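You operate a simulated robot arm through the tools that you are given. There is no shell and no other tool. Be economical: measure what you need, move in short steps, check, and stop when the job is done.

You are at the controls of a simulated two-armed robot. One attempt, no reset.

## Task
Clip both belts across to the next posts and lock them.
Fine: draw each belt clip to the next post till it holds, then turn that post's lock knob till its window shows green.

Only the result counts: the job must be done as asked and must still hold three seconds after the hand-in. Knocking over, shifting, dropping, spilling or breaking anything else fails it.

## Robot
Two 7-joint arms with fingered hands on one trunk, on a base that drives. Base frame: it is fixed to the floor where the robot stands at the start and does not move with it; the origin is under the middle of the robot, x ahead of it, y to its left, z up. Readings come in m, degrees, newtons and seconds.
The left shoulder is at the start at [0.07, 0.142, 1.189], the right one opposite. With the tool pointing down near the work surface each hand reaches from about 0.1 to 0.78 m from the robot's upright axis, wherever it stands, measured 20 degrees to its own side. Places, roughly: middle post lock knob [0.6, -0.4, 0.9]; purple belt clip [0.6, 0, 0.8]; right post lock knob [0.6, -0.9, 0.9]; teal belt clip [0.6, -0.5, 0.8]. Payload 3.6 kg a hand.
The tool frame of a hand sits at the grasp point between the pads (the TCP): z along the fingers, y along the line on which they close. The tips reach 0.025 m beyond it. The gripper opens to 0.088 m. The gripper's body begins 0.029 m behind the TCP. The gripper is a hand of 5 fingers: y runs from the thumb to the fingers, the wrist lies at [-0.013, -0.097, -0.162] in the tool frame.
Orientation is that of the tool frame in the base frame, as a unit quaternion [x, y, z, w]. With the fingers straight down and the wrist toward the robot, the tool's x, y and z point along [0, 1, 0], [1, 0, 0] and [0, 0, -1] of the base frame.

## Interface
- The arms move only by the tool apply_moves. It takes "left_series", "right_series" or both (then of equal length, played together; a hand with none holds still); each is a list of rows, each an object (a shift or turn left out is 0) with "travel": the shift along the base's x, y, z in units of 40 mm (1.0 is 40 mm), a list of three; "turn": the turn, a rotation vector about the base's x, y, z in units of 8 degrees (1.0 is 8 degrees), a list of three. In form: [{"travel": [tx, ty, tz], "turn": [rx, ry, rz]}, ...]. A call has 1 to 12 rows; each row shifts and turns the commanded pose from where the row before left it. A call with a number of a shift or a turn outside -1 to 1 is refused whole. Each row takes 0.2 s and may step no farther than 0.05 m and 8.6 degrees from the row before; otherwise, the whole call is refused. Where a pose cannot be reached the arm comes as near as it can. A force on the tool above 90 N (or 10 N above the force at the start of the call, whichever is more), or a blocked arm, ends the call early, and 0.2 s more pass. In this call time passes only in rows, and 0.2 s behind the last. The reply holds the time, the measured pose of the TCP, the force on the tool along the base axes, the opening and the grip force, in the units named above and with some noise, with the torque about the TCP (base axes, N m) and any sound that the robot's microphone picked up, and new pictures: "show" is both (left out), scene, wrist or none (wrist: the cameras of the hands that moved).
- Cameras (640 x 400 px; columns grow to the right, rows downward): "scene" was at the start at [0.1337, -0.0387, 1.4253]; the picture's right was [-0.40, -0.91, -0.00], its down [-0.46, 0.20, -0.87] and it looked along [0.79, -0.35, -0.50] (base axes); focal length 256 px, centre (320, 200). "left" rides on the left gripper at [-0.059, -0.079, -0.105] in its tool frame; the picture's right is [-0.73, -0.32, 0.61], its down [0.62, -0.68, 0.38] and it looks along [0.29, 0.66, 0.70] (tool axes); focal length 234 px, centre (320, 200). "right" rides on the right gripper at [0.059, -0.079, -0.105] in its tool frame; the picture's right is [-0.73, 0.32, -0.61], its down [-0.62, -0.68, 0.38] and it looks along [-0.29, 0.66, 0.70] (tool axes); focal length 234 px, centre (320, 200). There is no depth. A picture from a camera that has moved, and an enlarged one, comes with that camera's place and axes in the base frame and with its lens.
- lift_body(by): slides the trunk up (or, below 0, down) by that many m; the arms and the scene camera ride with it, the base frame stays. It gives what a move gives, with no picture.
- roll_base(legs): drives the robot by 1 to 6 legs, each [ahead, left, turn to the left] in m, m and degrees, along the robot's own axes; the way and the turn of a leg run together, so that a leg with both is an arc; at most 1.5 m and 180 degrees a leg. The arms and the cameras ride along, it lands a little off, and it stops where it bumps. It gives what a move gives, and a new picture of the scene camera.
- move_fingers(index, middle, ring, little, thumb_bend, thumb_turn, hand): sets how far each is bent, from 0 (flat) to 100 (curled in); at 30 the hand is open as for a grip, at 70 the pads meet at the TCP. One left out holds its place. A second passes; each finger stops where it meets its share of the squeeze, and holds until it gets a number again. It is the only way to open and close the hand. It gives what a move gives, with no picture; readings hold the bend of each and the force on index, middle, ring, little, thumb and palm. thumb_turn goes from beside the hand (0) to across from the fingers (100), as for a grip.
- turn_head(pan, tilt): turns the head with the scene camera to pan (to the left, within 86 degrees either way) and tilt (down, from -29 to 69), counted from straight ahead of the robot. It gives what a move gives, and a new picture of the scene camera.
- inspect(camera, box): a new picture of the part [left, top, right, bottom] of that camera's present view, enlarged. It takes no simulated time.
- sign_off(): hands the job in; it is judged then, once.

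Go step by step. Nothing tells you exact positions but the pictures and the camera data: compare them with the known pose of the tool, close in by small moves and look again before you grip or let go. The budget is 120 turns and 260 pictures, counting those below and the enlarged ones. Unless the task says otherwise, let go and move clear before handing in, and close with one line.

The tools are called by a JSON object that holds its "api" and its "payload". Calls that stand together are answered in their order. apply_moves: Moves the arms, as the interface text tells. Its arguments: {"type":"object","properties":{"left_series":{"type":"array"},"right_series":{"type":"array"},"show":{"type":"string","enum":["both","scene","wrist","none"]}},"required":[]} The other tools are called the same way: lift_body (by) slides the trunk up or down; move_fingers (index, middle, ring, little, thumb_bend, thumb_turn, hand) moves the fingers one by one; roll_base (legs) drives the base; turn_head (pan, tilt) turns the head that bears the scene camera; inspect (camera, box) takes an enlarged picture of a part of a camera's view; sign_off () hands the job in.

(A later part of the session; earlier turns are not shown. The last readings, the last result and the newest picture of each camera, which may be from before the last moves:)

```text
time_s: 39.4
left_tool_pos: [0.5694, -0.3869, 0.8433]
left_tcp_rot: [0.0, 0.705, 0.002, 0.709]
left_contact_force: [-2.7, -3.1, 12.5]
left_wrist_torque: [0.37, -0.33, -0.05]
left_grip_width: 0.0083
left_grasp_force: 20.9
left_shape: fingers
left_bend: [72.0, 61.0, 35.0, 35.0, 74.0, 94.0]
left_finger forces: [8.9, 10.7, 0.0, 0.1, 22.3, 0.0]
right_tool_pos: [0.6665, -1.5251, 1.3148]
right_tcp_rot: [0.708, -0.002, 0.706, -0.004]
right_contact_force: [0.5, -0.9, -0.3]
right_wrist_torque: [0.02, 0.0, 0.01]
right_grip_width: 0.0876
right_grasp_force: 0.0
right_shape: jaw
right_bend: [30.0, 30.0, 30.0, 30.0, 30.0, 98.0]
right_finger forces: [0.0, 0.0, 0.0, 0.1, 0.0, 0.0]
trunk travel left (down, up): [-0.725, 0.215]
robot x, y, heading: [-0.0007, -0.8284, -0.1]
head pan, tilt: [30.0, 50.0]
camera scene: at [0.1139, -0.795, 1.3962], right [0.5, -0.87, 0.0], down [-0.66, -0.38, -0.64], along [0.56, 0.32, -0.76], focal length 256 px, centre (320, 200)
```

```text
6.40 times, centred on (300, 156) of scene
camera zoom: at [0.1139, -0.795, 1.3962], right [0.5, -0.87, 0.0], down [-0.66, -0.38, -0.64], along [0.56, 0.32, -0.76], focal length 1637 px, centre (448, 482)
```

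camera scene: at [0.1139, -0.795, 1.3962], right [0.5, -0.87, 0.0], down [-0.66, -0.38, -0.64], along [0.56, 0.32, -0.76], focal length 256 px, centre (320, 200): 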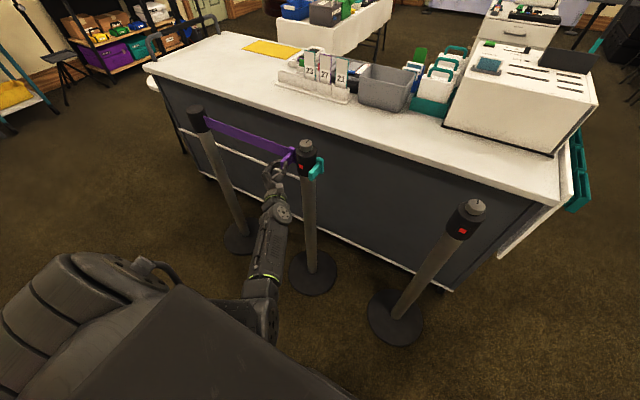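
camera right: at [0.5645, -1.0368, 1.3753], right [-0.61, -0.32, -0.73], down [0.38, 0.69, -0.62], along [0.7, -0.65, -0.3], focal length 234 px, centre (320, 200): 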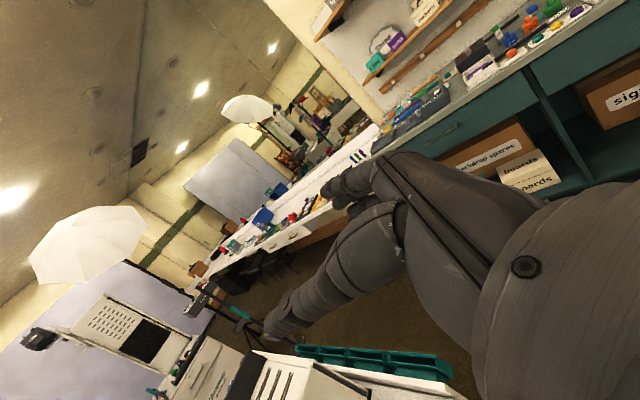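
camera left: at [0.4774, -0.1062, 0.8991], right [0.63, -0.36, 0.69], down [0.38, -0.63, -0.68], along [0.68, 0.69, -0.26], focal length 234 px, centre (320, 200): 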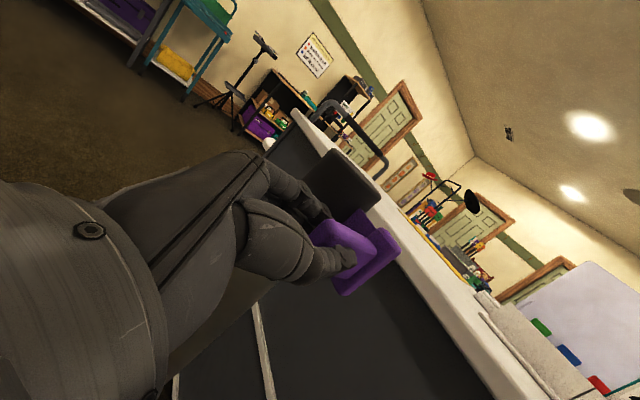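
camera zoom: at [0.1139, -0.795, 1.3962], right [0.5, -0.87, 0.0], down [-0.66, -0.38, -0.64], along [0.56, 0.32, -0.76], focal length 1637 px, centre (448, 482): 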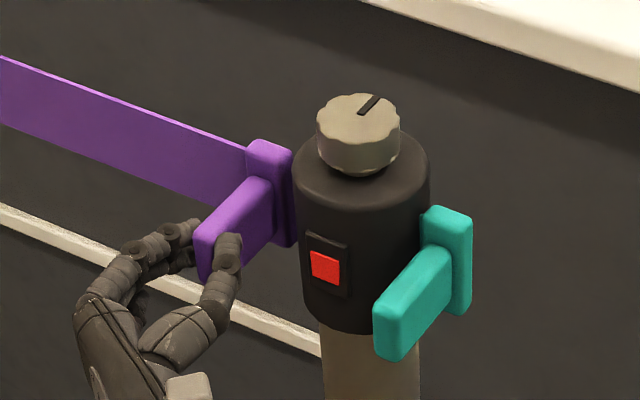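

{"api": "apply_moves", "payload": {"left_series": [{"travel": [0, -0.2, 0.1]}, {"travel": [0, -0.2, 0]}, {"travel": [0, -0.2, 0]}, {"travel": [0, -0.2, 0]}, {"travel": [0, 0, 0]}], "show": "none"}}

{"api": "inspect", "payload": {"camera": "scene", "box": [250, 125, 350, 187]}}

```text
time_s: 40.5
left_tool_pos: [0.5673, -0.4093, 0.8446]
left_tcp_rot: [-0.005, 0.705, 0.001, 0.709]
left_contact_force: [-3.8, 41.0, 3.9]
left_wrist_torque: [0.18, -0.06, 1.06]
left_grip_width: 0.0101
left_grasp_force: 26.0
left_shape: fingers
left_bend: [40.0, 49.0, 35.0, 35.0, 82.0, 97.0]
left_finger forces: [22.7, 24.0, 0.0, 0.0, 5.4, 0.0]
right_tool_pos: [0.6682, -1.5147, 1.3217]
right_tcp_rot: [0.708, 0.001, 0.706, -0.002]
right_contact_force: [-0.1, -0.7, -0.5]
right_wrist_torque: [-0.02, 0.0, -0.02]
right_grip_width: 0.0878
right_grasp_force: 0.0
right_shape: jaw
right_bend: [30.0, 30.0, 30.0, 30.0, 30.0, 98.0]
right_finger forces: [0.0, 0.0, 0.1, 0.0, 0.0, 0.0]
trunk travel left (down, up): [-0.725, 0.215]
robot x, y, heading: [-0.0041, -0.8311, -0.0]
head pan, tilt: [30.0, 50.0]
```

```text
6.40 times, centred on (300, 156) of scene
camera zoom: at [0.1145, -0.7837, 1.3958], right [0.5, -0.87, 0.01], down [-0.66, -0.39, -0.64], along [0.56, 0.32, -0.77], focal length 1637 px, centre (448, 482)
```

zoom: 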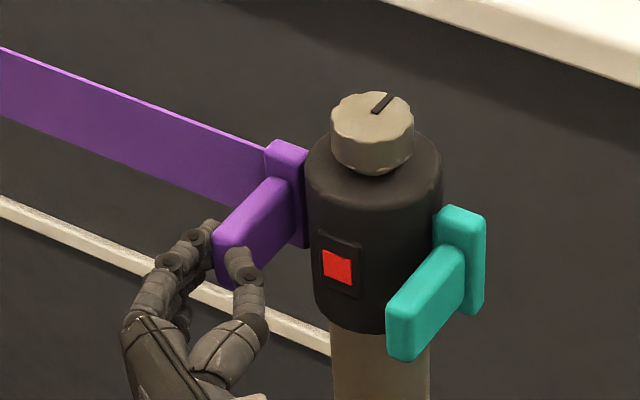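

Still no latch at 41 N. I'll take a closer look at the interface from both cameras.

{"api": "inspect", "payload": {"camera": "scene", "box": [280, 138, 330, 169]}}

{"api": "inspect", "payload": {"camera": "left", "box": [300, 150, 480, 270]}}

```text
12.80 times, centred on (305, 154) of scene
camera zoom: at [0.1145, -0.7837, 1.3958], right [0.5, -0.87, 0.01], down [-0.66, -0.39, -0.64], along [0.56, 0.32, -0.77], focal length 3274 px, centre (512, 795)
```

zoom: 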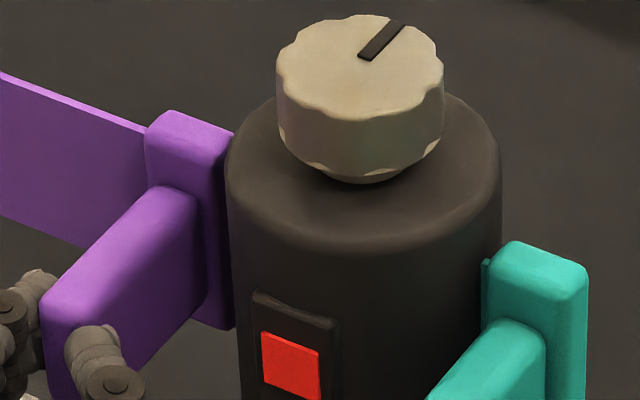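

```text
3.33 times, centred on (390, 210) of left
camera zoom: at [0.464, -0.4881, 0.9031], right [0.61, -0.31, 0.73], down [0.39, -0.68, -0.62], along [0.69, 0.66, -0.29], focal length 781 px, centre (87, 167)
```

zoom: 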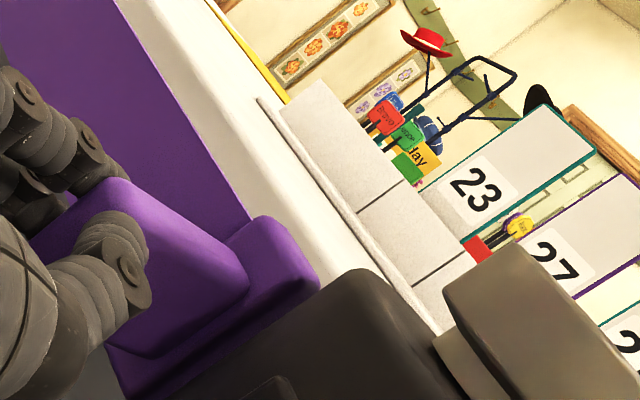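

My triangulation suggests the purple clip may sit a few mm low and forward of the catch's line. I'll ease the push and search a little in z and x while pressing, listening for a click.

{"api": "apply_moves", "payload": {"left_series": [{"travel": [0, 0.25, 0]}, {"travel": [0, 0, 0.1]}, {"travel": [0, 0, 0.1]}, {"travel": [-0.05, -0.1, 0.1]}, {"travel": [-0.1, -0.1, 0]}, {"travel": [0, -0.1, 0]}, {"travel": [0, -0.1, 0]}, {"travel": [0, 0, 0]}], "show": "none"}}

{"api": "inspect", "payload": {"camera": "scene", "box": [270, 138, 350, 188]}}

```text
time_s: 42.4
left_tool_pos: [0.5675, -0.4128, 0.8505]
left_tcp_rot: [-0.006, 0.708, 0.001, 0.706]
left_contact_force: [5.0, 47.0, -21.6]
left_wrist_torque: [-0.46, 0.48, 0.87]
left_grip_width: 0.0107
left_grasp_force: 26.8
left_shape: fingers
left_bend: [38.0, 47.0, 35.0, 35.0, 84.0, 98.0]
left_finger forces: [25.1, 24.5, 0.1, 0.0, 3.3, 0.0]
right_tool_pos: [0.6748, -1.5093, 1.3202]
right_tcp_rot: [0.71, 0.003, 0.704, 0.0]
right_contact_force: [-0.5, -0.4, 0.2]
right_wrist_torque: [0.03, -0.02, 0.0]
right_grip_width: 0.088
right_grasp_force: 0.1
right_shape: jaw
right_bend: [30.0, 30.0, 30.0, 30.0, 30.0, 98.0]
right_finger forces: [0.0, 0.0, 0.0, 0.1, 0.0, 0.0]
trunk travel left (down, up): [-0.725, 0.215]
robot x, y, heading: [0.0004, -0.832, -0.4]
head pan, tilt: [30.0, 50.0]
```

```text
8.00 times, centred on (310, 163) of scene
camera zoom: at [0.1214, -0.7789, 1.3949], right [0.5, -0.87, 0.01], down [-0.67, -0.39, -0.64], along [0.55, 0.31, -0.77], focal length 2046 px, centre (400, 496)
```

zoom: 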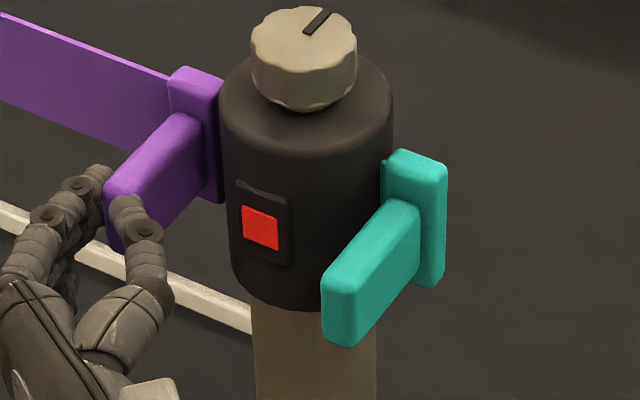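

Still no click. I need an independent view of the mating, so I'll ease the push and bring the right hand's camera round to look from the right and above.

{"api": "apply_moves", "payload": {"left_series": [{"travel": [0, 0.2, -0.1]}, {"travel": [0, 0.15, 0]}, {"travel": [0, 0, 0]}, {"travel": [0, 0, 0]}, {"travel": [0, 0, 0]}, {"travel": [0, 0, 0]}, {"travel": [0, 0, 0]}, {"travel": [0, 0, 0]}, {"travel": [0, 0, 0]}, {"travel": [0, 0, 0]}, {"travel": [0, 0, 0]}, {"travel": [0, 0, 0]}], "right_series": [{"travel": [-0.46, 0.98, 0], "turn": [0, 0, 0.94]}, {"travel": [-0.46, 0.98, 0], "turn": [0, 0, 0.94]}, {"travel": [-0.46, 0.98, 0], "turn": [0, 0, 0.94]}, {"travel": [-0.46, 0.98, 0], "turn": [0, 0, 0.94]}, {"travel": [-0.46, 0.98, 0], "turn": [0, 0, 0.94]}, {"travel": [-0.46, 0.98, 0], "turn": [0, 0, 0.94]}, {"travel": [-0.46, 0.98, 0], "turn": [0, 0, 0.94]}, {"travel": [-0.46, 0.98, 0], "turn": [0, 0, 0.94]}, {"travel": [-0.46, 0.98, 0], "turn": [0, 0, 0.94]}, {"travel": [-0.46, 0.98, 0], "turn": [0, 0, 0.94]}, {"travel": [-0.46, 0.98, 0], "turn": [0, 0, 0.94]}, {"travel": [-0.46, 0.98, 0], "turn": [0, 0, 0.94]}], "show": "both"}}

```text
time_s: 45.0
left_tool_pos: [0.5647, -0.4052, 0.8527]
left_tcp_rot: [-0.002, 0.706, 0.001, 0.708]
left_contact_force: [-10.0, 11.6, -21.1]
left_wrist_torque: [-0.31, 0.24, 0.31]
left_grip_width: 0.0093
left_grasp_force: 34.8
left_shape: fingers
left_bend: [44.0, 53.0, 35.0, 35.0, 85.0, 97.0]
left_finger forces: [16.7, 16.3, 0.0, 0.1, 36.2, 0.0]
right_tool_pos: [0.4489, -1.0441, 1.3186]
right_tcp_rot: [0.502, 0.503, 0.493, -0.502]
right_contact_force: [0.4, 0.2, -0.1]
right_wrist_torque: [-0.01, -0.01, -0.01]
right_grip_width: 0.0878
right_grasp_force: 0.1
right_shape: jaw
right_bend: [30.0, 30.0, 30.0, 30.0, 30.0, 98.0]
right_finger forces: [0.0, 0.0, 0.0, 0.0, 0.1, 0.1]
trunk travel left (down, up): [-0.725, 0.215]
robot x, y, heading: [-0.0027, -0.8276, -0.1]
head pan, tilt: [30.0, 50.0]
camera scene: at [0.1169, -0.7869, 1.3956], right [0.5, -0.87, 0.0], down [-0.66, -0.38, -0.64], along [0.56, 0.32, -0.77], focal length 256 px, centre (320, 200)
camera right: at [0.3725, -1.1484, 1.3781], right [0.32, -0.61, -0.72], down [-0.69, 0.37, -0.62], along [0.65, 0.7, -0.3], focal length 234 px, centre (320, 200)
camera left: at [0.4608, -0.4835, 0.91], right [0.61, -0.32, 0.73], down [0.39, -0.68, -0.62], along [0.69, 0.66, -0.29], focal length 234 px, centre (320, 200)
```

scene: 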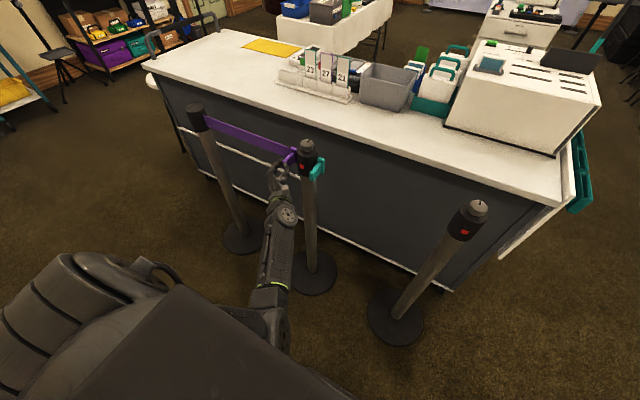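
right: 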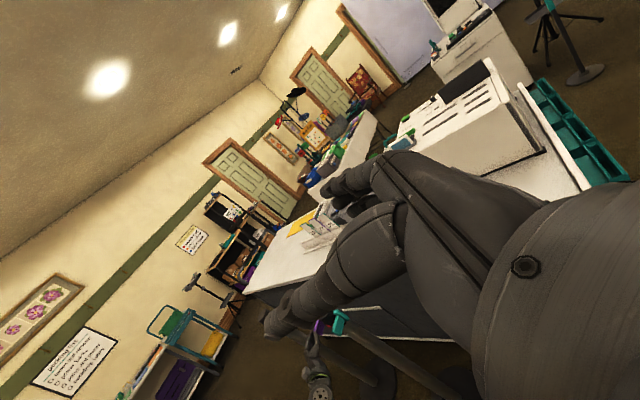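
left: 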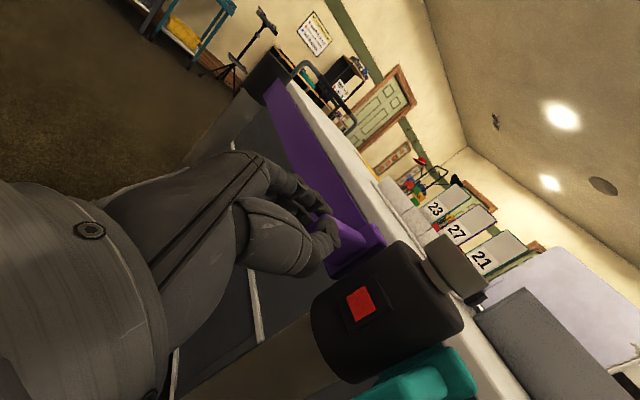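

The thumb now reads 36 N, which may mean the clip is latched and resisting. I'll test by pulling back a little more.

{"api": "apply_moves", "payload": {"left_series": [{"travel": [0, 0.15, -0.1]}, {"travel": [0, 0.1, 0]}, {"travel": [0, 0, 0]}], "show": "none"}}

{"api": "inspect", "payload": {"camera": "scene", "box": [270, 138, 350, 188]}}

```text
time_s: 45.8
left_tool_pos: [0.5631, -0.3991, 0.8505]
left_tcp_rot: [-0.001, 0.706, 0.0, 0.708]
left_contact_force: [-19.0, -2.0, -12.3]
left_wrist_torque: [0.03, -0.03, -0.06]
left_grip_width: 0.0086
left_grasp_force: 39.7
left_shape: fingers
left_bend: [48.0, 56.0, 35.0, 35.0, 84.0, 96.0]
left_finger forces: [14.1, 13.7, 0.0, 0.0, 49.9, 0.1]
right_tool_pos: [0.4473, -1.0482, 1.3189]
right_tcp_rot: [-0.5, -0.501, -0.496, 0.502]
right_contact_force: [-0.2, -0.1, -0.3]
right_wrist_torque: [0.02, -0.01, 0.0]
right_grip_width: 0.0876
right_grasp_force: 0.0
right_shape: jaw
right_bend: [30.0, 30.0, 30.0, 30.0, 30.0, 98.0]
right_finger forces: [0.1, 0.1, 0.0, 0.1, 0.1, 0.0]
trunk travel left (down, up): [-0.725, 0.215]
robot x, y, heading: [-0.0003, -0.8274, -0.1]
head pan, tilt: [30.0, 50.0]
```

```text
8.00 times, centred on (310, 163) of scene
camera zoom: at [0.1138, -0.7916, 1.3961], right [0.5, -0.87, 0.0], down [-0.66, -0.38, -0.64], along [0.56, 0.32, -0.77], focal length 2046 px, centre (400, 496)
```

zoom: 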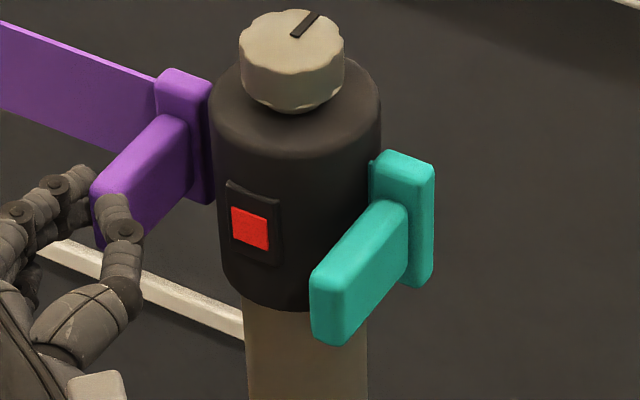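

{"api": "apply_moves", "payload": {"left_series": [{"travel": [0, 0.2, 0]}, {"travel": [0, 0.1, 0]}, {"travel": [0, 0, 0]}], "show": "none"}}

{"api": "inspect", "payload": {"camera": "scene", "box": [270, 138, 350, 188]}}

```text
time_s: 46.5
left_tool_pos: [0.5629, -0.3853, 0.851]
left_tcp_rot: [-0.002, 0.705, 0.001, 0.709]
left_contact_force: [-19.9, 0.8, -12.0]
left_wrist_torque: [0.02, -0.03, 0.0]
left_grip_width: 0.0081
left_grasp_force: 39.1
left_shape: fingers
left_bend: [49.0, 57.0, 35.0, 35.0, 84.0, 96.0]
left_finger forces: [14.4, 14.2, 0.1, 0.0, 48.9, 0.0]
right_tool_pos: [0.4461, -1.0468, 1.3178]
right_tcp_rot: [-0.5, -0.501, -0.496, 0.502]
right_contact_force: [-0.2, 0.4, 0.4]
right_wrist_torque: [0.02, 0.0, 0.01]
right_grip_width: 0.0876
right_grasp_force: 0.0
right_shape: jaw
right_bend: [30.0, 30.0, 30.0, 30.0, 30.0, 98.0]
right_finger forces: [0.1, 0.0, 0.1, 0.0, 0.0, 0.1]
trunk travel left (down, up): [-0.725, 0.215]
robot x, y, heading: [-0.0033, -0.8266, -0.1]
head pan, tilt: [30.0, 50.0]
```

```text
8.00 times, centred on (310, 163) of scene
camera zoom: at [0.1137, -0.7905, 1.396], right [0.5, -0.87, 0.0], down [-0.66, -0.38, -0.64], along [0.56, 0.32, -0.77], focal length 2046 px, centre (400, 496)
```

zoom: 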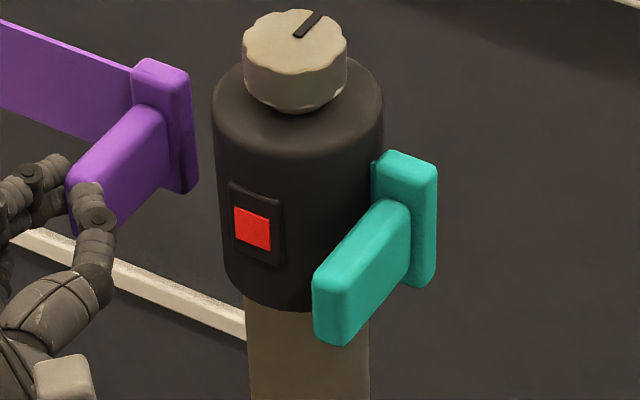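

Not latched after all. I'll zoom in with the right camera for the second viewpoint.

{"api": "inspect", "payload": {"camera": "right", "box": [290, 290, 370, 340]}}

```text
8.00 times, centred on (330, 315) of right
camera zoom: at [0.3696, -1.1523, 1.3779], right [0.32, -0.61, -0.72], down [-0.69, 0.38, -0.62], along [0.65, 0.7, -0.3], focal length 1873 px, centre (240, -720)
```

zoom: 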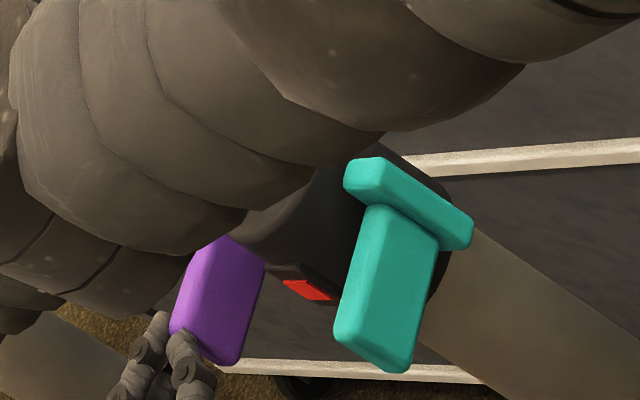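

The tabs line up in both views, yet the plate seems to stop about 1 cm short of the head. I'll look at the right post's left side to see what its catch looks like, and turn the head for it.

{"api": "turn_head", "payload": {"pan": -15, "tilt": 40}}

{"api": "inspect", "payload": {"camera": "scene", "box": [290, 140, 370, 190]}}

```text
time_s: 47.7
left_tool_pos: [0.5647, -0.3845, 0.8507]
left_tcp_rot: [-0.002, 0.706, 0.001, 0.708]
left_contact_force: [-20.4, 0.2, -11.4]
left_wrist_torque: [0.04, -0.02, -0.01]
left_grip_width: 0.008
left_grasp_force: 39.4
left_shape: fingers
left_bend: [49.0, 57.0, 35.0, 35.0, 84.0, 96.0]
left_finger forces: [14.3, 14.2, 0.0, 0.1, 49.6, 0.0]
right_tool_pos: [0.4458, -1.0477, 1.3184]
right_tcp_rot: [-0.5, -0.501, -0.496, 0.502]
right_contact_force: [-0.9, -0.7, 0.4]
right_wrist_torque: [0.01, 0.02, 0.0]
right_grip_width: 0.0877
right_grasp_force: 0.0
right_shape: jaw
right_bend: [30.0, 30.0, 30.0, 30.0, 30.0, 98.0]
right_finger forces: [0.0, 0.0, 0.1, 0.1, 0.0, 0.0]
trunk travel left (down, up): [-0.725, 0.215]
robot x, y, heading: [-0.0003, -0.8274, -0.1]
head pan, tilt: [-15.0, 40.0]
camera scene: at [0.1287, -0.8511, 1.4103], right [-0.26, -0.97, 0.0], down [-0.62, 0.17, -0.77], along [0.74, -0.2, -0.64], focal length 256 px, centre (320, 200)
```

scene: 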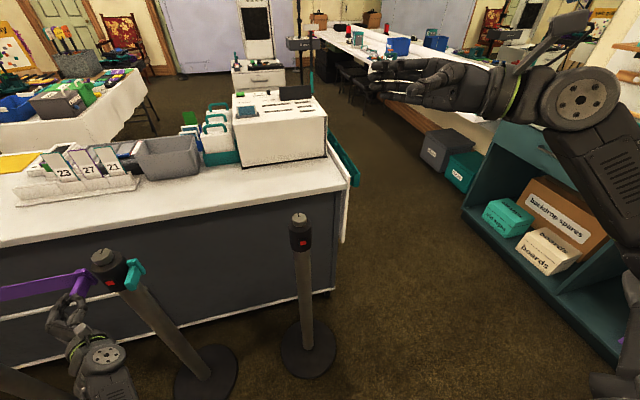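

```text
8.00 times, centred on (330, 165) of scene
camera zoom: at [0.1287, -0.8511, 1.4103], right [-0.26, -0.97, 0.0], down [-0.62, 0.17, -0.77], along [0.74, -0.2, -0.64], focal length 2046 px, centre (240, 480)
```

zoom: 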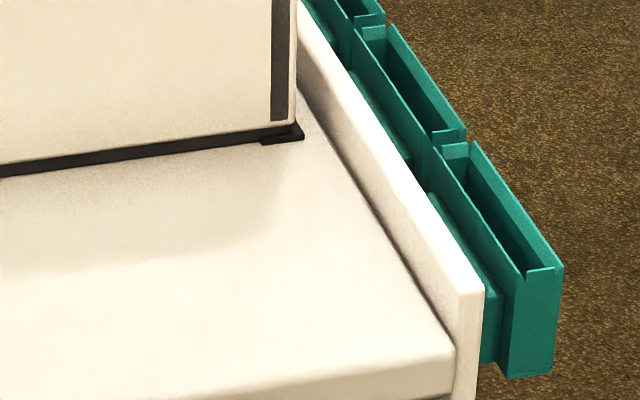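

{"api": "inspect", "payload": {"camera": "scene", "box": [270, 205, 334, 255]}}

{"api": "inspect", "payload": {"camera": "scene", "box": [50, 240, 146, 300]}}

```text
8.00 times, centred on (302, 230) of scene
camera zoom: at [0.1287, -0.8511, 1.4103], right [-0.26, -0.97, 0.0], down [-0.62, 0.17, -0.77], along [0.74, -0.2, -0.64], focal length 2046 px, centre (464, -40)
```

zoom: 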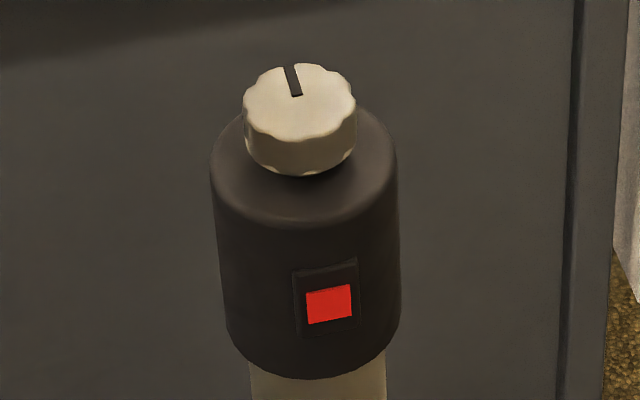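

```text
6.67 times, centred on (98, 270) of scene
camera zoom: at [0.1287, -0.8511, 1.4103], right [-0.26, -0.97, 0.0], down [-0.62, 0.17, -0.77], along [0.74, -0.2, -0.64], focal length 1705 px, centre (1800, -267)
```

zoom: 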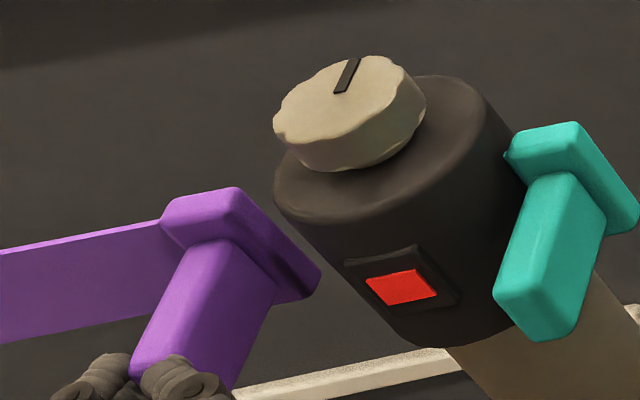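

This view shows the gap well. I'll push to contact again and look from here.

{"api": "move_fingers", "payload": {"hand": "left", "index": 90, "middle": 90, "thumb_bend": 70}}

{"api": "apply_moves", "payload": {"left_series": [{"travel": [0, -0.2, 0]}, {"travel": [0, -0.2, 0]}, {"travel": [0, -0.15, 0]}, {"travel": [0, 0, 0]}], "show": "none"}}

{"api": "inspect", "payload": {"camera": "scene", "box": [50, 240, 146, 300]}}

```text
time_s: 48.7
left_tool_pos: [0.5593, -0.3857, 0.8538]
left_tcp_rot: [-0.002, 0.704, 0.001, 0.71]
left_contact_force: [-37.8, -0.7, -2.7]
left_wrist_torque: [0.01, -0.15, -0.02]
left_grip_width: 0.0061
left_grasp_force: 26.8
left_shape: fingers
left_bend: [57.0, 59.0, 35.0, 35.0, 77.0, 98.0]
left_finger forces: [6.4, 3.9, 0.0, 0.0, 44.2, 0.0]
right_tool_pos: [0.4412, -1.0476, 1.3212]
right_tcp_rot: [0.499, 0.503, 0.497, -0.501]
right_contact_force: [-0.2, -0.1, 0.4]
right_wrist_torque: [0.01, 0.01, -0.03]
right_grip_width: 0.0876
right_grasp_force: 0.1
right_shape: jaw
right_bend: [30.0, 30.0, 30.0, 30.0, 30.0, 98.0]
right_finger forces: [0.0, 0.1, 0.1, 0.0, 0.0, 0.0]
trunk travel left (down, up): [-0.725, 0.215]
robot x, y, heading: [-0.0018, -0.8314, -0.3]
head pan, tilt: [-15.0, 40.0]
```

```text
time_s: 49.7
left_tool_pos: [0.5624, -0.4047, 0.8525]
left_tcp_rot: [-0.001, 0.704, 0.001, 0.711]
left_contact_force: [-16.2, 24.5, 7.1]
left_wrist_torque: [0.16, -0.18, 0.94]
left_grip_width: 0.0201
left_grasp_force: 12.4
left_shape: fingers
left_bend: [50.0, 52.0, 35.0, 35.0, 70.0, 98.0]
left_finger forces: [14.0, 11.1, 0.0, 0.0, 0.0, 0.0]
right_tool_pos: [0.4452, -1.0447, 1.3207]
right_tcp_rot: [0.5, 0.502, 0.496, -0.502]
right_contact_force: [0.8, 0.0, 0.2]
right_wrist_torque: [0.0, 0.04, 0.0]
right_grip_width: 0.0876
right_grasp_force: 0.0
right_shape: jaw
right_bend: [30.0, 30.0, 30.0, 30.0, 30.0, 98.0]
right_finger forces: [0.0, 0.0, 0.1, 0.0, 0.1, 0.0]
trunk travel left (down, up): [-0.725, 0.215]
robot x, y, heading: [-0.0011, -0.8277, -0.1]
head pan, tilt: [-15.0, 40.0]
```

```text
6.67 times, centred on (98, 270) of scene
camera zoom: at [0.1274, -0.8484, 1.4107], right [-0.26, -0.97, 0.0], down [-0.62, 0.16, -0.77], along [0.74, -0.2, -0.64], focal length 1705 px, centre (1800, -267)
```

zoom: 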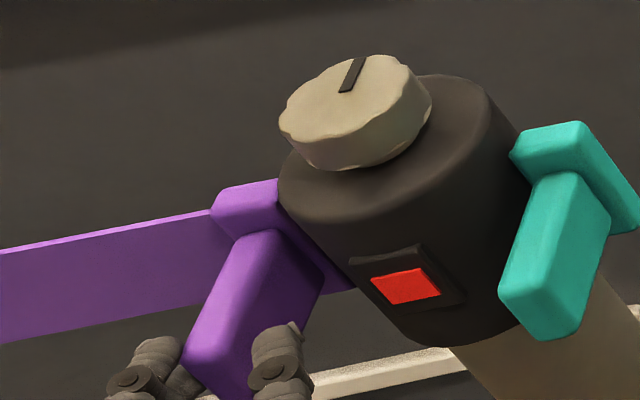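

With the thumb off the tab, the clip is pressed against the head and looks seated. I'll open the hand slightly and see if it stays.

{"api": "apply_moves", "payload": {"left_series": [{"travel": [0, 0.2, 0]}, {"travel": [0, 0.15, 0]}, {"travel": [0, 0, 0]}], "show": "none"}}

{"api": "inspect", "payload": {"camera": "scene", "box": [50, 240, 146, 300]}}

```text
time_s: 50.5
left_tool_pos: [0.5642, -0.3949, 0.8511]
left_tcp_rot: [0.0, 0.706, 0.0, 0.708]
left_contact_force: [-4.6, 10.3, 4.7]
left_wrist_torque: [0.1, -0.11, 0.37]
left_grip_width: 0.0112
left_grasp_force: 6.2
left_shape: fingers
left_bend: [58.0, 59.0, 35.0, 35.0, 70.0, 98.0]
left_finger forces: [6.9, 4.3, 0.0, 0.0, 0.1, 0.0]
right_tool_pos: [0.4482, -1.0484, 1.3174]
right_tcp_rot: [-0.501, -0.501, -0.496, 0.502]
right_contact_force: [-0.3, -0.6, 0.0]
right_wrist_torque: [0.01, -0.03, 0.0]
right_grip_width: 0.0879
right_grasp_force: 0.1
right_shape: jaw
right_bend: [30.0, 30.0, 30.0, 30.0, 30.0, 98.0]
right_finger forces: [0.0, 0.0, 0.0, 0.1, 0.0, 0.0]
trunk travel left (down, up): [-0.725, 0.215]
robot x, y, heading: [-0.0023, -0.8289, -0.3]
head pan, tilt: [-15.0, 40.0]
```

```text
6.67 times, centred on (98, 270) of scene
camera zoom: at [0.1295, -0.8514, 1.4103], right [-0.26, -0.97, 0.0], down [-0.62, 0.17, -0.77], along [0.74, -0.2, -0.64], focal length 1705 px, centre (1800, -267)
```

zoom: 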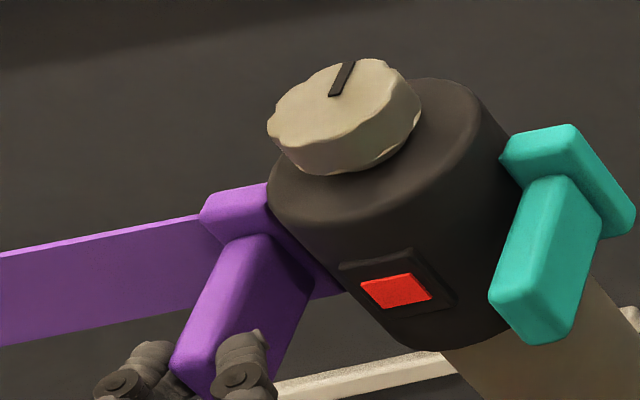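

{"api": "move_fingers", "payload": {"hand": "left", "thumb_bend": 58}}

{"api": "apply_moves", "payload": {"left_series": [{"travel": [0, 0.2, 0]}, {"travel": [0, 0.15, 0]}, {"travel": [0, 0, 0]}], "show": "none"}}

{"api": "inspect", "payload": {"camera": "scene", "box": [50, 240, 146, 300]}}

```text
time_s: 51.5
left_tool_pos: [0.5648, -0.3938, 0.8501]
left_tcp_rot: [-0.001, 0.706, 0.001, 0.708]
left_contact_force: [-1.5, 9.9, 5.5]
left_wrist_torque: [0.07, -0.13, 0.24]
left_grip_width: 0.024
left_grasp_force: 5.4
left_shape: fingers
left_bend: [59.0, 59.0, 35.0, 35.0, 57.0, 98.0]
left_finger forces: [6.1, 3.7, 0.0, 0.1, 0.1, 0.0]
right_tool_pos: [0.4475, -1.0481, 1.3176]
right_tcp_rot: [-0.5, -0.501, -0.496, 0.502]
right_contact_force: [0.4, -0.4, -0.2]
right_wrist_torque: [0.0, 0.0, 0.02]
right_grip_width: 0.0876
right_grasp_force: 0.1
right_shape: jaw
right_bend: [30.0, 30.0, 30.0, 30.0, 30.0, 98.0]
right_finger forces: [0.1, 0.0, 0.0, 0.1, 0.0, 0.0]
trunk travel left (down, up): [-0.725, 0.215]
robot x, y, heading: [-0.0021, -0.8302, -0.1]
head pan, tilt: [-15.0, 40.0]
```

```text
time_s: 52.3
left_tool_pos: [0.5645, -0.3824, 0.851]
left_tcp_rot: [-0.001, 0.706, 0.001, 0.708]
left_contact_force: [0.0, 1.2, -0.4]
left_wrist_torque: [0.03, -0.01, 0.01]
left_grip_width: 0.0136
left_grasp_force: 0.1
left_shape: fingers
left_bend: [68.0, 64.0, 35.0, 35.0, 57.0, 98.0]
left_finger forces: [0.7, 0.0, 0.0, 0.0, 0.0, 0.0]
right_tool_pos: [0.4498, -1.0495, 1.3167]
right_tcp_rot: [-0.5, -0.501, -0.496, 0.503]
right_contact_force: [-0.2, -0.3, 0.3]
right_wrist_torque: [-0.02, 0.02, 0.0]
right_grip_width: 0.0877
right_grasp_force: 0.0
right_shape: jaw
right_bend: [30.0, 30.0, 30.0, 30.0, 30.0, 98.0]
right_finger forces: [0.0, 0.1, 0.0, 0.0, 0.0, 0.0]
trunk travel left (down, up): [-0.725, 0.215]
robot x, y, heading: [0.0016, -0.8303, -0.1]
head pan, tilt: [-15.0, 40.0]
```

```text
6.67 times, centred on (98, 270) of scene
camera zoom: at [0.1315, -0.853, 1.41], right [-0.26, -0.97, 0.0], down [-0.62, 0.17, -0.77], along [0.74, -0.2, -0.64], focal length 1705 px, centre (1800, -267)
```

zoom: 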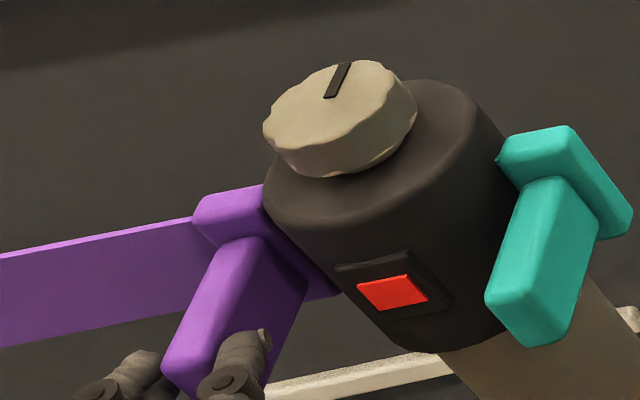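

No force on the hand now, and the clip stays at the post: it holds. I'll open the fingers and withdraw the left hand straight back.

{"api": "move_fingers", "payload": {"hand": "left", "index": 35, "middle": 35, "thumb_bend": 45}}

{"api": "apply_moves", "payload": {"left_series": [{"travel": [-0.5, 0, 0]}, {"travel": [-0.7, 0, 0]}, {"travel": [-0.7, 0, 0]}, {"travel": [-0.7, 0, 0]}, {"travel": [-0.5, 0, 0]}], "show": "scene"}}

{"api": "inspect", "payload": {"camera": "scene", "box": [50, 240, 146, 300]}}

```text
time_s: 53.3
left_tool_pos: [0.5644, -0.3806, 0.8517]
left_tcp_rot: [-0.001, 0.706, 0.003, 0.709]
left_contact_force: [0.5, 0.6, 0.7]
left_wrist_torque: [-0.03, -0.02, 0.0]
left_grip_width: 0.0632
left_grasp_force: 0.0
left_shape: fingers
left_bend: [35.0, 35.0, 35.0, 35.0, 45.0, 98.0]
left_finger forces: [0.0, 0.0, 0.0, 0.0, 0.0, 0.0]
right_tool_pos: [0.449, -1.0503, 1.318]
right_tcp_rot: [-0.5, -0.501, -0.495, 0.503]
right_contact_force: [-0.8, -0.4, 0.0]
right_wrist_torque: [-0.03, 0.05, 0.01]
right_grip_width: 0.0878
right_grasp_force: 0.1
right_shape: jaw
right_bend: [30.0, 30.0, 30.0, 30.0, 30.0, 98.0]
right_finger forces: [0.1, 0.0, 0.1, 0.0, 0.0, 0.1]
trunk travel left (down, up): [-0.725, 0.215]
robot x, y, heading: [-0.0043, -0.8273, -0.2]
head pan, tilt: [-15.0, 40.0]
```

```text
time_s: 54.5
left_tool_pos: [0.4406, -0.3812, 0.8502]
left_tcp_rot: [0.0, 0.706, 0.001, 0.708]
left_contact_force: [0.2, 0.1, -0.3]
left_wrist_torque: [0.01, 0.0, -0.01]
left_grip_width: 0.0632
left_grasp_force: 0.0
left_shape: fingers
left_bend: [35.0, 35.0, 35.0, 35.0, 45.0, 98.0]
left_finger forces: [0.1, 0.0, 0.0, 0.0, 0.0, 0.0]
right_tool_pos: [0.4487, -1.0505, 1.3178]
right_tcp_rot: [-0.5, -0.501, -0.497, 0.502]
right_contact_force: [-0.7, 0.1, 0.0]
right_wrist_torque: [0.01, -0.01, 0.03]
right_grip_width: 0.0878
right_grasp_force: 0.0
right_shape: jaw
right_bend: [30.0, 30.0, 30.0, 30.0, 30.0, 98.0]
right_finger forces: [0.0, 0.0, 0.0, 0.0, 0.0, 0.1]
trunk travel left (down, up): [-0.725, 0.215]
robot x, y, heading: [-0.0016, -0.8297, -0.1]
head pan, tilt: [-15.0, 40.0]
camera scene: at [0.1308, -0.853, 1.4101], right [-0.26, -0.97, 0.0], down [-0.62, 0.17, -0.77], along [0.74, -0.2, -0.64], focal length 256 px, centre (320, 200)
```

scene: 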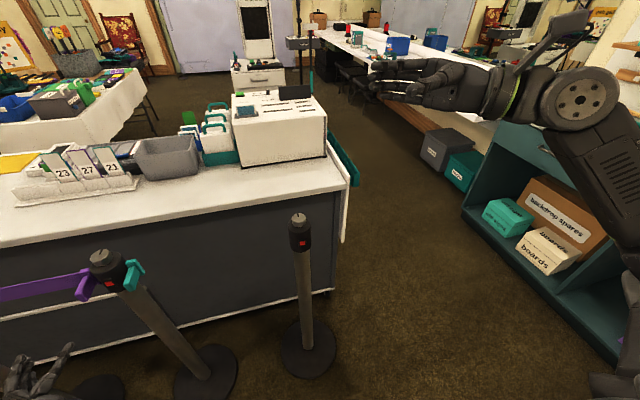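

```text
6.67 times, centred on (98, 270) of scene
camera zoom: at [0.1308, -0.853, 1.4101], right [-0.26, -0.97, 0.0], down [-0.62, 0.17, -0.77], along [0.74, -0.2, -0.64], focal length 1705 px, centre (1800, -267)
```

zoom: 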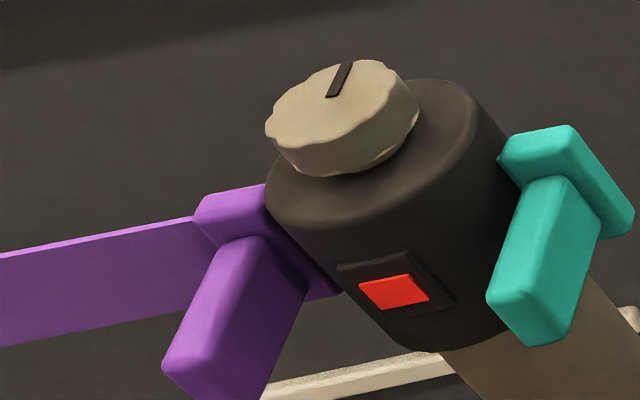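

The purple clip is on. Now the teal clip with the same left hand: curl the ring and little fingers out of the way, narrow the opening to miss the lock window, and drive right by 0.11 m.

{"api": "move_fingers", "payload": {"hand": "left", "index": 48, "middle": 48, "ring": 100, "little": 100, "thumb_bend": 42}}

{"api": "roll_base", "payload": {"legs": [[0, -0.11, 0]]}}

{"api": "turn_head", "payload": {"pan": 30, "tilt": 50}}

{"api": "inspect", "payload": {"camera": "left", "box": [200, 130, 440, 370]}}

```text
time_s: 55.5
left_tool_pos: [0.4413, -0.38, 0.851]
left_tcp_rot: [0.0, 0.706, 0.001, 0.708]
left_contact_force: [-0.1, 0.3, 0.0]
left_wrist_torque: [0.01, -0.01, 0.0]
left_grip_width: 0.0527
left_grasp_force: 0.2
left_shape: fingers
left_bend: [48.0, 48.0, 100.0, 100.0, 42.0, 98.0]
left_finger forces: [0.1, 0.1, 0.1, 0.1, 0.0, 0.1]
right_tool_pos: [0.4494, -1.0506, 1.3171]
right_tcp_rot: [-0.501, -0.5, -0.497, 0.502]
right_contact_force: [0.2, -0.1, 0.8]
right_wrist_torque: [0.04, -0.03, 0.01]
right_grip_width: 0.0878
right_grasp_force: 0.1
right_shape: jaw
right_bend: [30.0, 30.0, 30.0, 30.0, 30.0, 98.0]
right_finger forces: [0.0, 0.1, 0.1, 0.0, 0.0, 0.0]
trunk travel left (down, up): [-0.725, 0.215]
robot x, y, heading: [-0.0019, -0.8317, -0.0]
head pan, tilt: [-15.0, 40.0]
```

```text
time_s: 56.7
left_tool_pos: [0.4417, -0.4906, 0.851]
left_tcp_rot: [0.0, 0.705, 0.001, 0.709]
left_contact_force: [0.0, -0.4, 0.8]
left_wrist_torque: [0.01, 0.0, 0.0]
left_grip_width: 0.0524
left_grasp_force: 0.1
left_shape: fingers
left_bend: [48.0, 48.0, 100.0, 100.0, 42.0, 98.0]
left_finger forces: [0.0, 0.0, 0.1, 0.1, 0.0, 0.0]
right_tool_pos: [0.4479, -1.1603, 1.3167]
right_tcp_rot: [-0.501, -0.5, -0.497, 0.502]
right_contact_force: [-0.3, 0.4, -0.4]
right_wrist_torque: [0.01, -0.04, 0.0]
right_grip_width: 0.0878
right_grasp_force: 0.0
right_shape: jaw
right_bend: [30.0, 30.0, 30.0, 30.0, 30.0, 98.0]
right_finger forces: [0.0, 0.0, 0.1, 0.0, 0.0, 0.0]
trunk travel left (down, up): [-0.725, 0.215]
robot x, y, heading: [-0.0011, -0.9426, -0.1]
head pan, tilt: [-15.0, 40.0]
camera scene: at [0.131, -0.9625, 1.4101], right [-0.26, -0.97, 0.0], down [-0.62, 0.17, -0.77], along [0.74, -0.2, -0.64], focal length 256 px, centre (320, 200)
```

scene: 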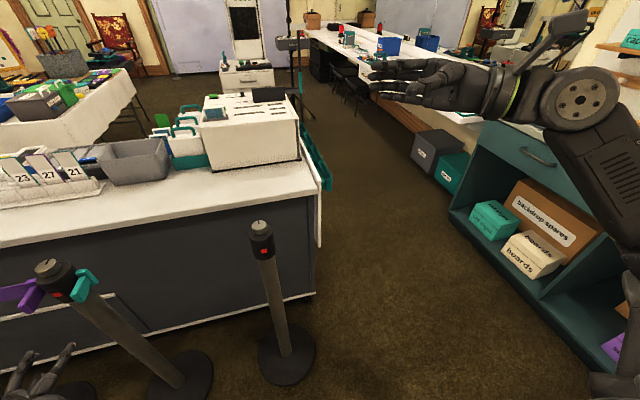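

```text
time_s: 57.8
left_tool_pos: [0.4421, -0.4917, 0.8507]
left_tcp_rot: [-0.001, 0.706, 0.002, 0.708]
left_contact_force: [0.9, 0.9, -0.9]
left_wrist_torque: [0.0, 0.01, -0.02]
left_grip_width: 0.0524
left_grasp_force: 0.1
left_shape: fingers
left_bend: [48.0, 48.0, 100.0, 100.0, 42.0, 98.0]
left_finger forces: [0.0, 0.0, 0.0, 0.1, 0.0, 0.0]
right_tool_pos: [0.4478, -1.1602, 1.3168]
right_tcp_rot: [-0.501, -0.5, -0.496, 0.503]
right_contact_force: [-0.1, -0.2, 0.1]
right_wrist_torque: [-0.01, 0.0, -0.02]
right_grip_width: 0.0876
right_grasp_force: 0.0
right_shape: jaw
right_bend: [30.0, 30.0, 30.0, 30.0, 30.0, 98.0]
right_finger forces: [0.0, 0.0, 0.1, 0.0, 0.1, 0.1]
trunk travel left (down, up): [-0.725, 0.215]
robot x, y, heading: [-0.0009, -0.9398, -0.1]
head pan, tilt: [30.0, 50.0]
camera scene: at [0.1159, -0.9026, 1.3959], right [0.5, -0.87, 0.0], down [-0.66, -0.38, -0.64], along [0.56, 0.32, -0.77], focal length 256 px, centre (320, 200)
```

scene: 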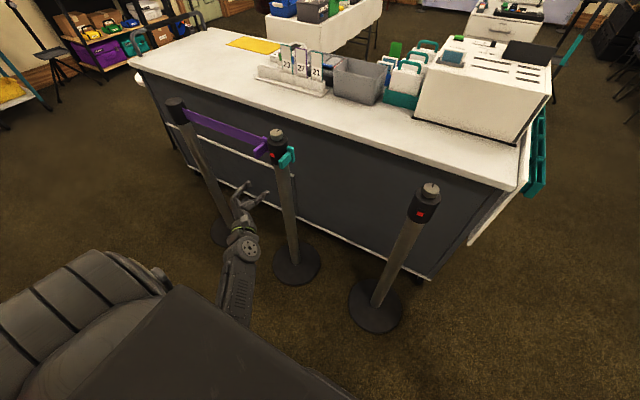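

```text
1.67 times, centred on (320, 250) of left
camera zoom: at [0.3369, -0.5697, 0.9081], right [0.61, -0.32, 0.73], down [0.39, -0.68, -0.62], along [0.7, 0.66, -0.29], focal length 390 px, centre (320, 117)
```

zoom: 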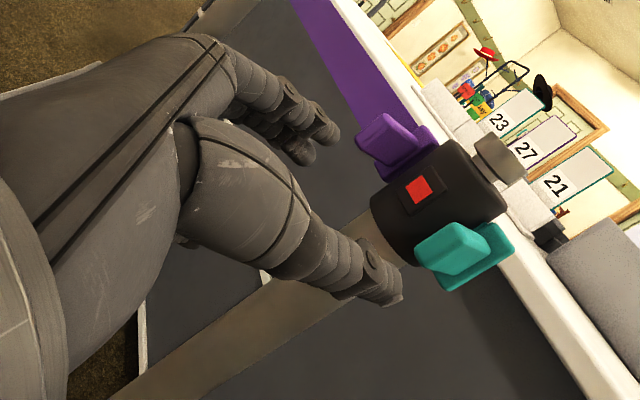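

The teal tab is nearly straight ahead at y≈-0.49. I'll lower slightly and advance part of the way.

{"api": "apply_moves", "payload": {"left_series": [{"travel": [0.55, 0, -0.15]}, {"travel": [0.55, 0, 0]}, {"travel": [0.55, 0, 0]}, {"travel": [0.55, 0, 0]}], "show": "none"}}

{"api": "inspect", "payload": {"camera": "left", "box": [200, 130, 440, 370]}}

{"api": "inspect", "payload": {"camera": "scene", "box": [230, 120, 320, 180]}}

```text
time_s: 58.8
left_tool_pos: [0.5283, -0.4901, 0.8435]
left_tcp_rot: [-0.001, 0.706, 0.002, 0.708]
left_contact_force: [0.2, 0.7, 1.0]
left_wrist_torque: [-0.02, 0.01, 0.02]
left_grip_width: 0.0526
left_grasp_force: 0.0
left_shape: fingers
left_bend: [48.0, 48.0, 100.0, 100.0, 42.0, 98.0]
left_finger forces: [0.1, 0.1, 0.0, 0.0, 0.0, 0.0]
right_tool_pos: [0.4497, -1.1605, 1.3158]
right_tcp_rot: [-0.501, -0.501, -0.495, 0.502]
right_contact_force: [0.5, -0.4, 0.2]
right_wrist_torque: [-0.02, 0.01, 0.03]
right_grip_width: 0.0881
right_grasp_force: 0.1
right_shape: jaw
right_bend: [30.0, 30.0, 30.0, 30.0, 30.0, 98.0]
right_finger forces: [0.1, 0.0, 0.0, 0.0, 0.1, 0.1]
trunk travel left (down, up): [-0.725, 0.215]
robot x, y, heading: [-0.0035, -0.9386, -0.1]
head pan, tilt: [30.0, 50.0]
```

```text
1.67 times, centred on (320, 250) of left
camera zoom: at [0.4245, -0.5683, 0.9016], right [0.61, -0.32, 0.73], down [0.39, -0.68, -0.62], along [0.7, 0.66, -0.29], focal length 390 px, centre (320, 117)
```

zoom: 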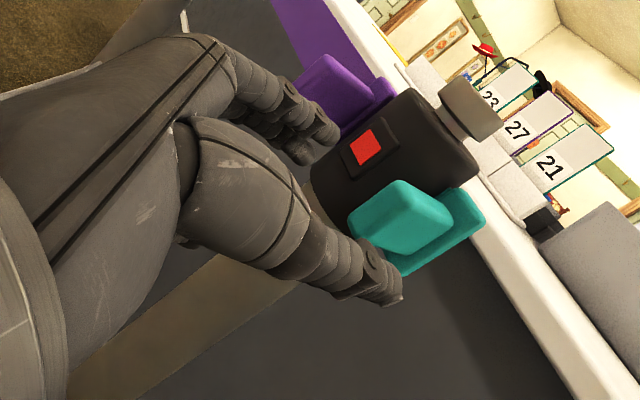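

```text
6.67 times, centred on (275, 150) of scene
camera zoom: at [0.1167, -0.9023, 1.3958], right [0.5, -0.87, 0.0], down [-0.67, -0.38, -0.64], along [0.56, 0.32, -0.77], focal length 1705 px, centre (620, 533)
```

zoom: 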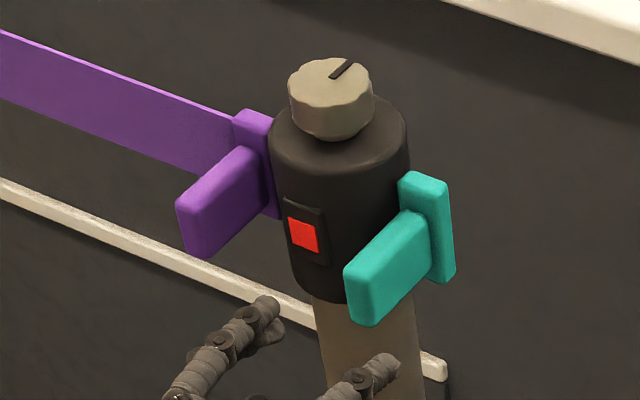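

{"api": "apply_moves", "payload": {"left_series": [{"travel": [0.3, -0.1, 0]}, {"travel": [0.3, 0, 0]}, {"travel": [0.3, 0, 0]}, {"travel": [0.35, 0, 0]}], "show": "none"}}

{"api": "inspect", "payload": {"camera": "left", "box": [200, 130, 440, 370]}}

{"api": "inspect", "payload": {"camera": "scene", "box": [230, 120, 320, 180]}}

```text
time_s: 59.8
left_tool_pos: [0.58, -0.4932, 0.8443]
left_tcp_rot: [0.0, 0.707, 0.001, 0.707]
left_contact_force: [-0.2, 0.1, 0.2]
left_wrist_torque: [0.02, -0.01, -0.01]
left_grip_width: 0.0525
left_grasp_force: 0.2
left_shape: fingers
left_bend: [48.0, 48.0, 100.0, 100.0, 42.0, 98.0]
left_finger forces: [0.0, 0.0, 0.0, 0.0, 0.0, 0.0]
right_tool_pos: [0.4486, -1.1614, 1.3173]
right_tcp_rot: [-0.501, -0.501, -0.495, 0.503]
right_contact_force: [0.2, 0.2, -0.1]
right_wrist_torque: [0.03, 0.0, 0.01]
right_grip_width: 0.0876
right_grasp_force: 0.1
right_shape: jaw
right_bend: [30.0, 30.0, 30.0, 30.0, 30.0, 98.0]
right_finger forces: [0.0, 0.0, 0.0, 0.1, 0.1, 0.0]
trunk travel left (down, up): [-0.725, 0.215]
robot x, y, heading: [-0.0018, -0.9387, -0.1]
head pan, tilt: [30.0, 50.0]
```

```text
1.67 times, centred on (320, 250) of left
camera zoom: at [0.4755, -0.572, 0.902], right [0.61, -0.32, 0.73], down [0.39, -0.68, -0.62], along [0.7, 0.66, -0.29], focal length 390 px, centre (320, 117)
```

zoom: 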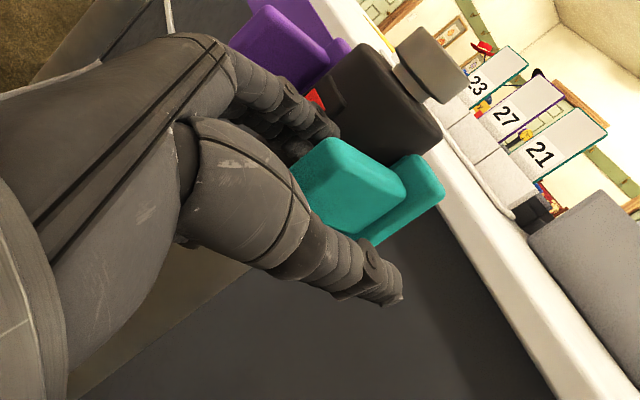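

```text
6.67 times, centred on (275, 150) of scene
camera zoom: at [0.1165, -0.9022, 1.3958], right [0.5, -0.87, 0.0], down [-0.67, -0.38, -0.64], along [0.56, 0.32, -0.77], focal length 1705 px, centre (620, 533)
```

zoom: 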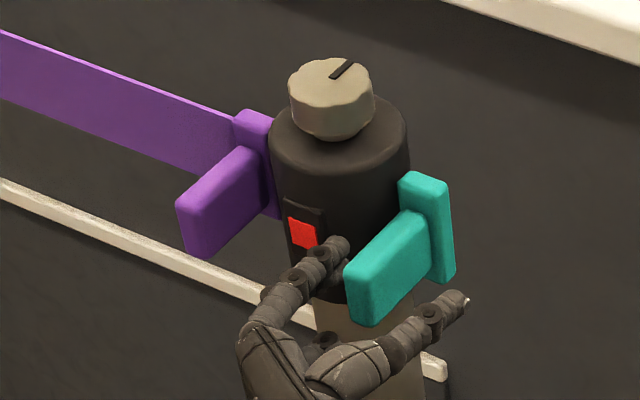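

Well placed. I'll close the index, middle and thumb on the teal tab.

{"api": "move_fingers", "payload": {"hand": "left", "index": 80, "middle": 80, "thumb_bend": 75}}

{"api": "inspect", "payload": {"camera": "scene", "box": [230, 120, 320, 180]}}

```text
time_s: 60.8
left_tool_pos: [0.5797, -0.4927, 0.844]
left_tcp_rot: [-0.001, 0.706, 0.001, 0.708]
left_contact_force: [4.9, 1.8, 0.6]
left_wrist_torque: [0.09, -0.02, -0.04]
left_grip_width: 0.0085
left_grasp_force: 11.9
left_shape: fingers
left_bend: [73.0, 72.0, 100.0, 100.0, 63.0, 97.0]
left_finger forces: [5.8, 7.0, 0.0, 0.1, 11.0, 0.0]
right_tool_pos: [0.4488, -1.1605, 1.3163]
right_tcp_rot: [-0.501, -0.501, -0.496, 0.502]
right_contact_force: [0.0, -0.9, 1.1]
right_wrist_torque: [-0.01, 0.03, -0.03]
right_grip_width: 0.0878
right_grasp_force: 0.1
right_shape: jaw
right_bend: [30.0, 30.0, 30.0, 30.0, 30.0, 98.0]
right_finger forces: [0.0, 0.0, 0.0, 0.1, 0.0, 0.0]
trunk travel left (down, up): [-0.725, 0.215]
robot x, y, heading: [0.0004, -0.9388, -0.2]
head pan, tilt: [30.0, 50.0]
```

```text
6.67 times, centred on (275, 150) of scene
camera zoom: at [0.1168, -0.9021, 1.3958], right [0.5, -0.87, 0.0], down [-0.67, -0.38, -0.64], along [0.56, 0.32, -0.77], focal length 1705 px, centre (620, 533)
```

zoom: 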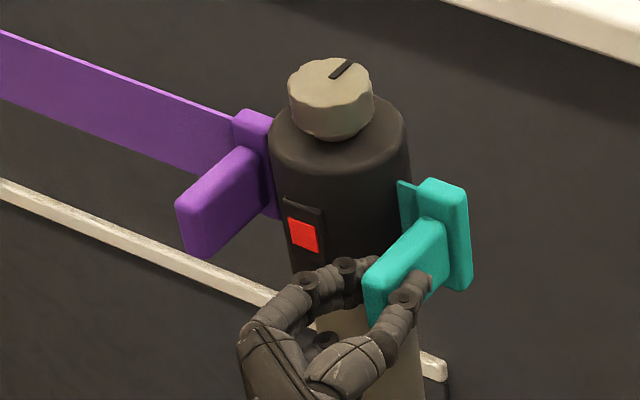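

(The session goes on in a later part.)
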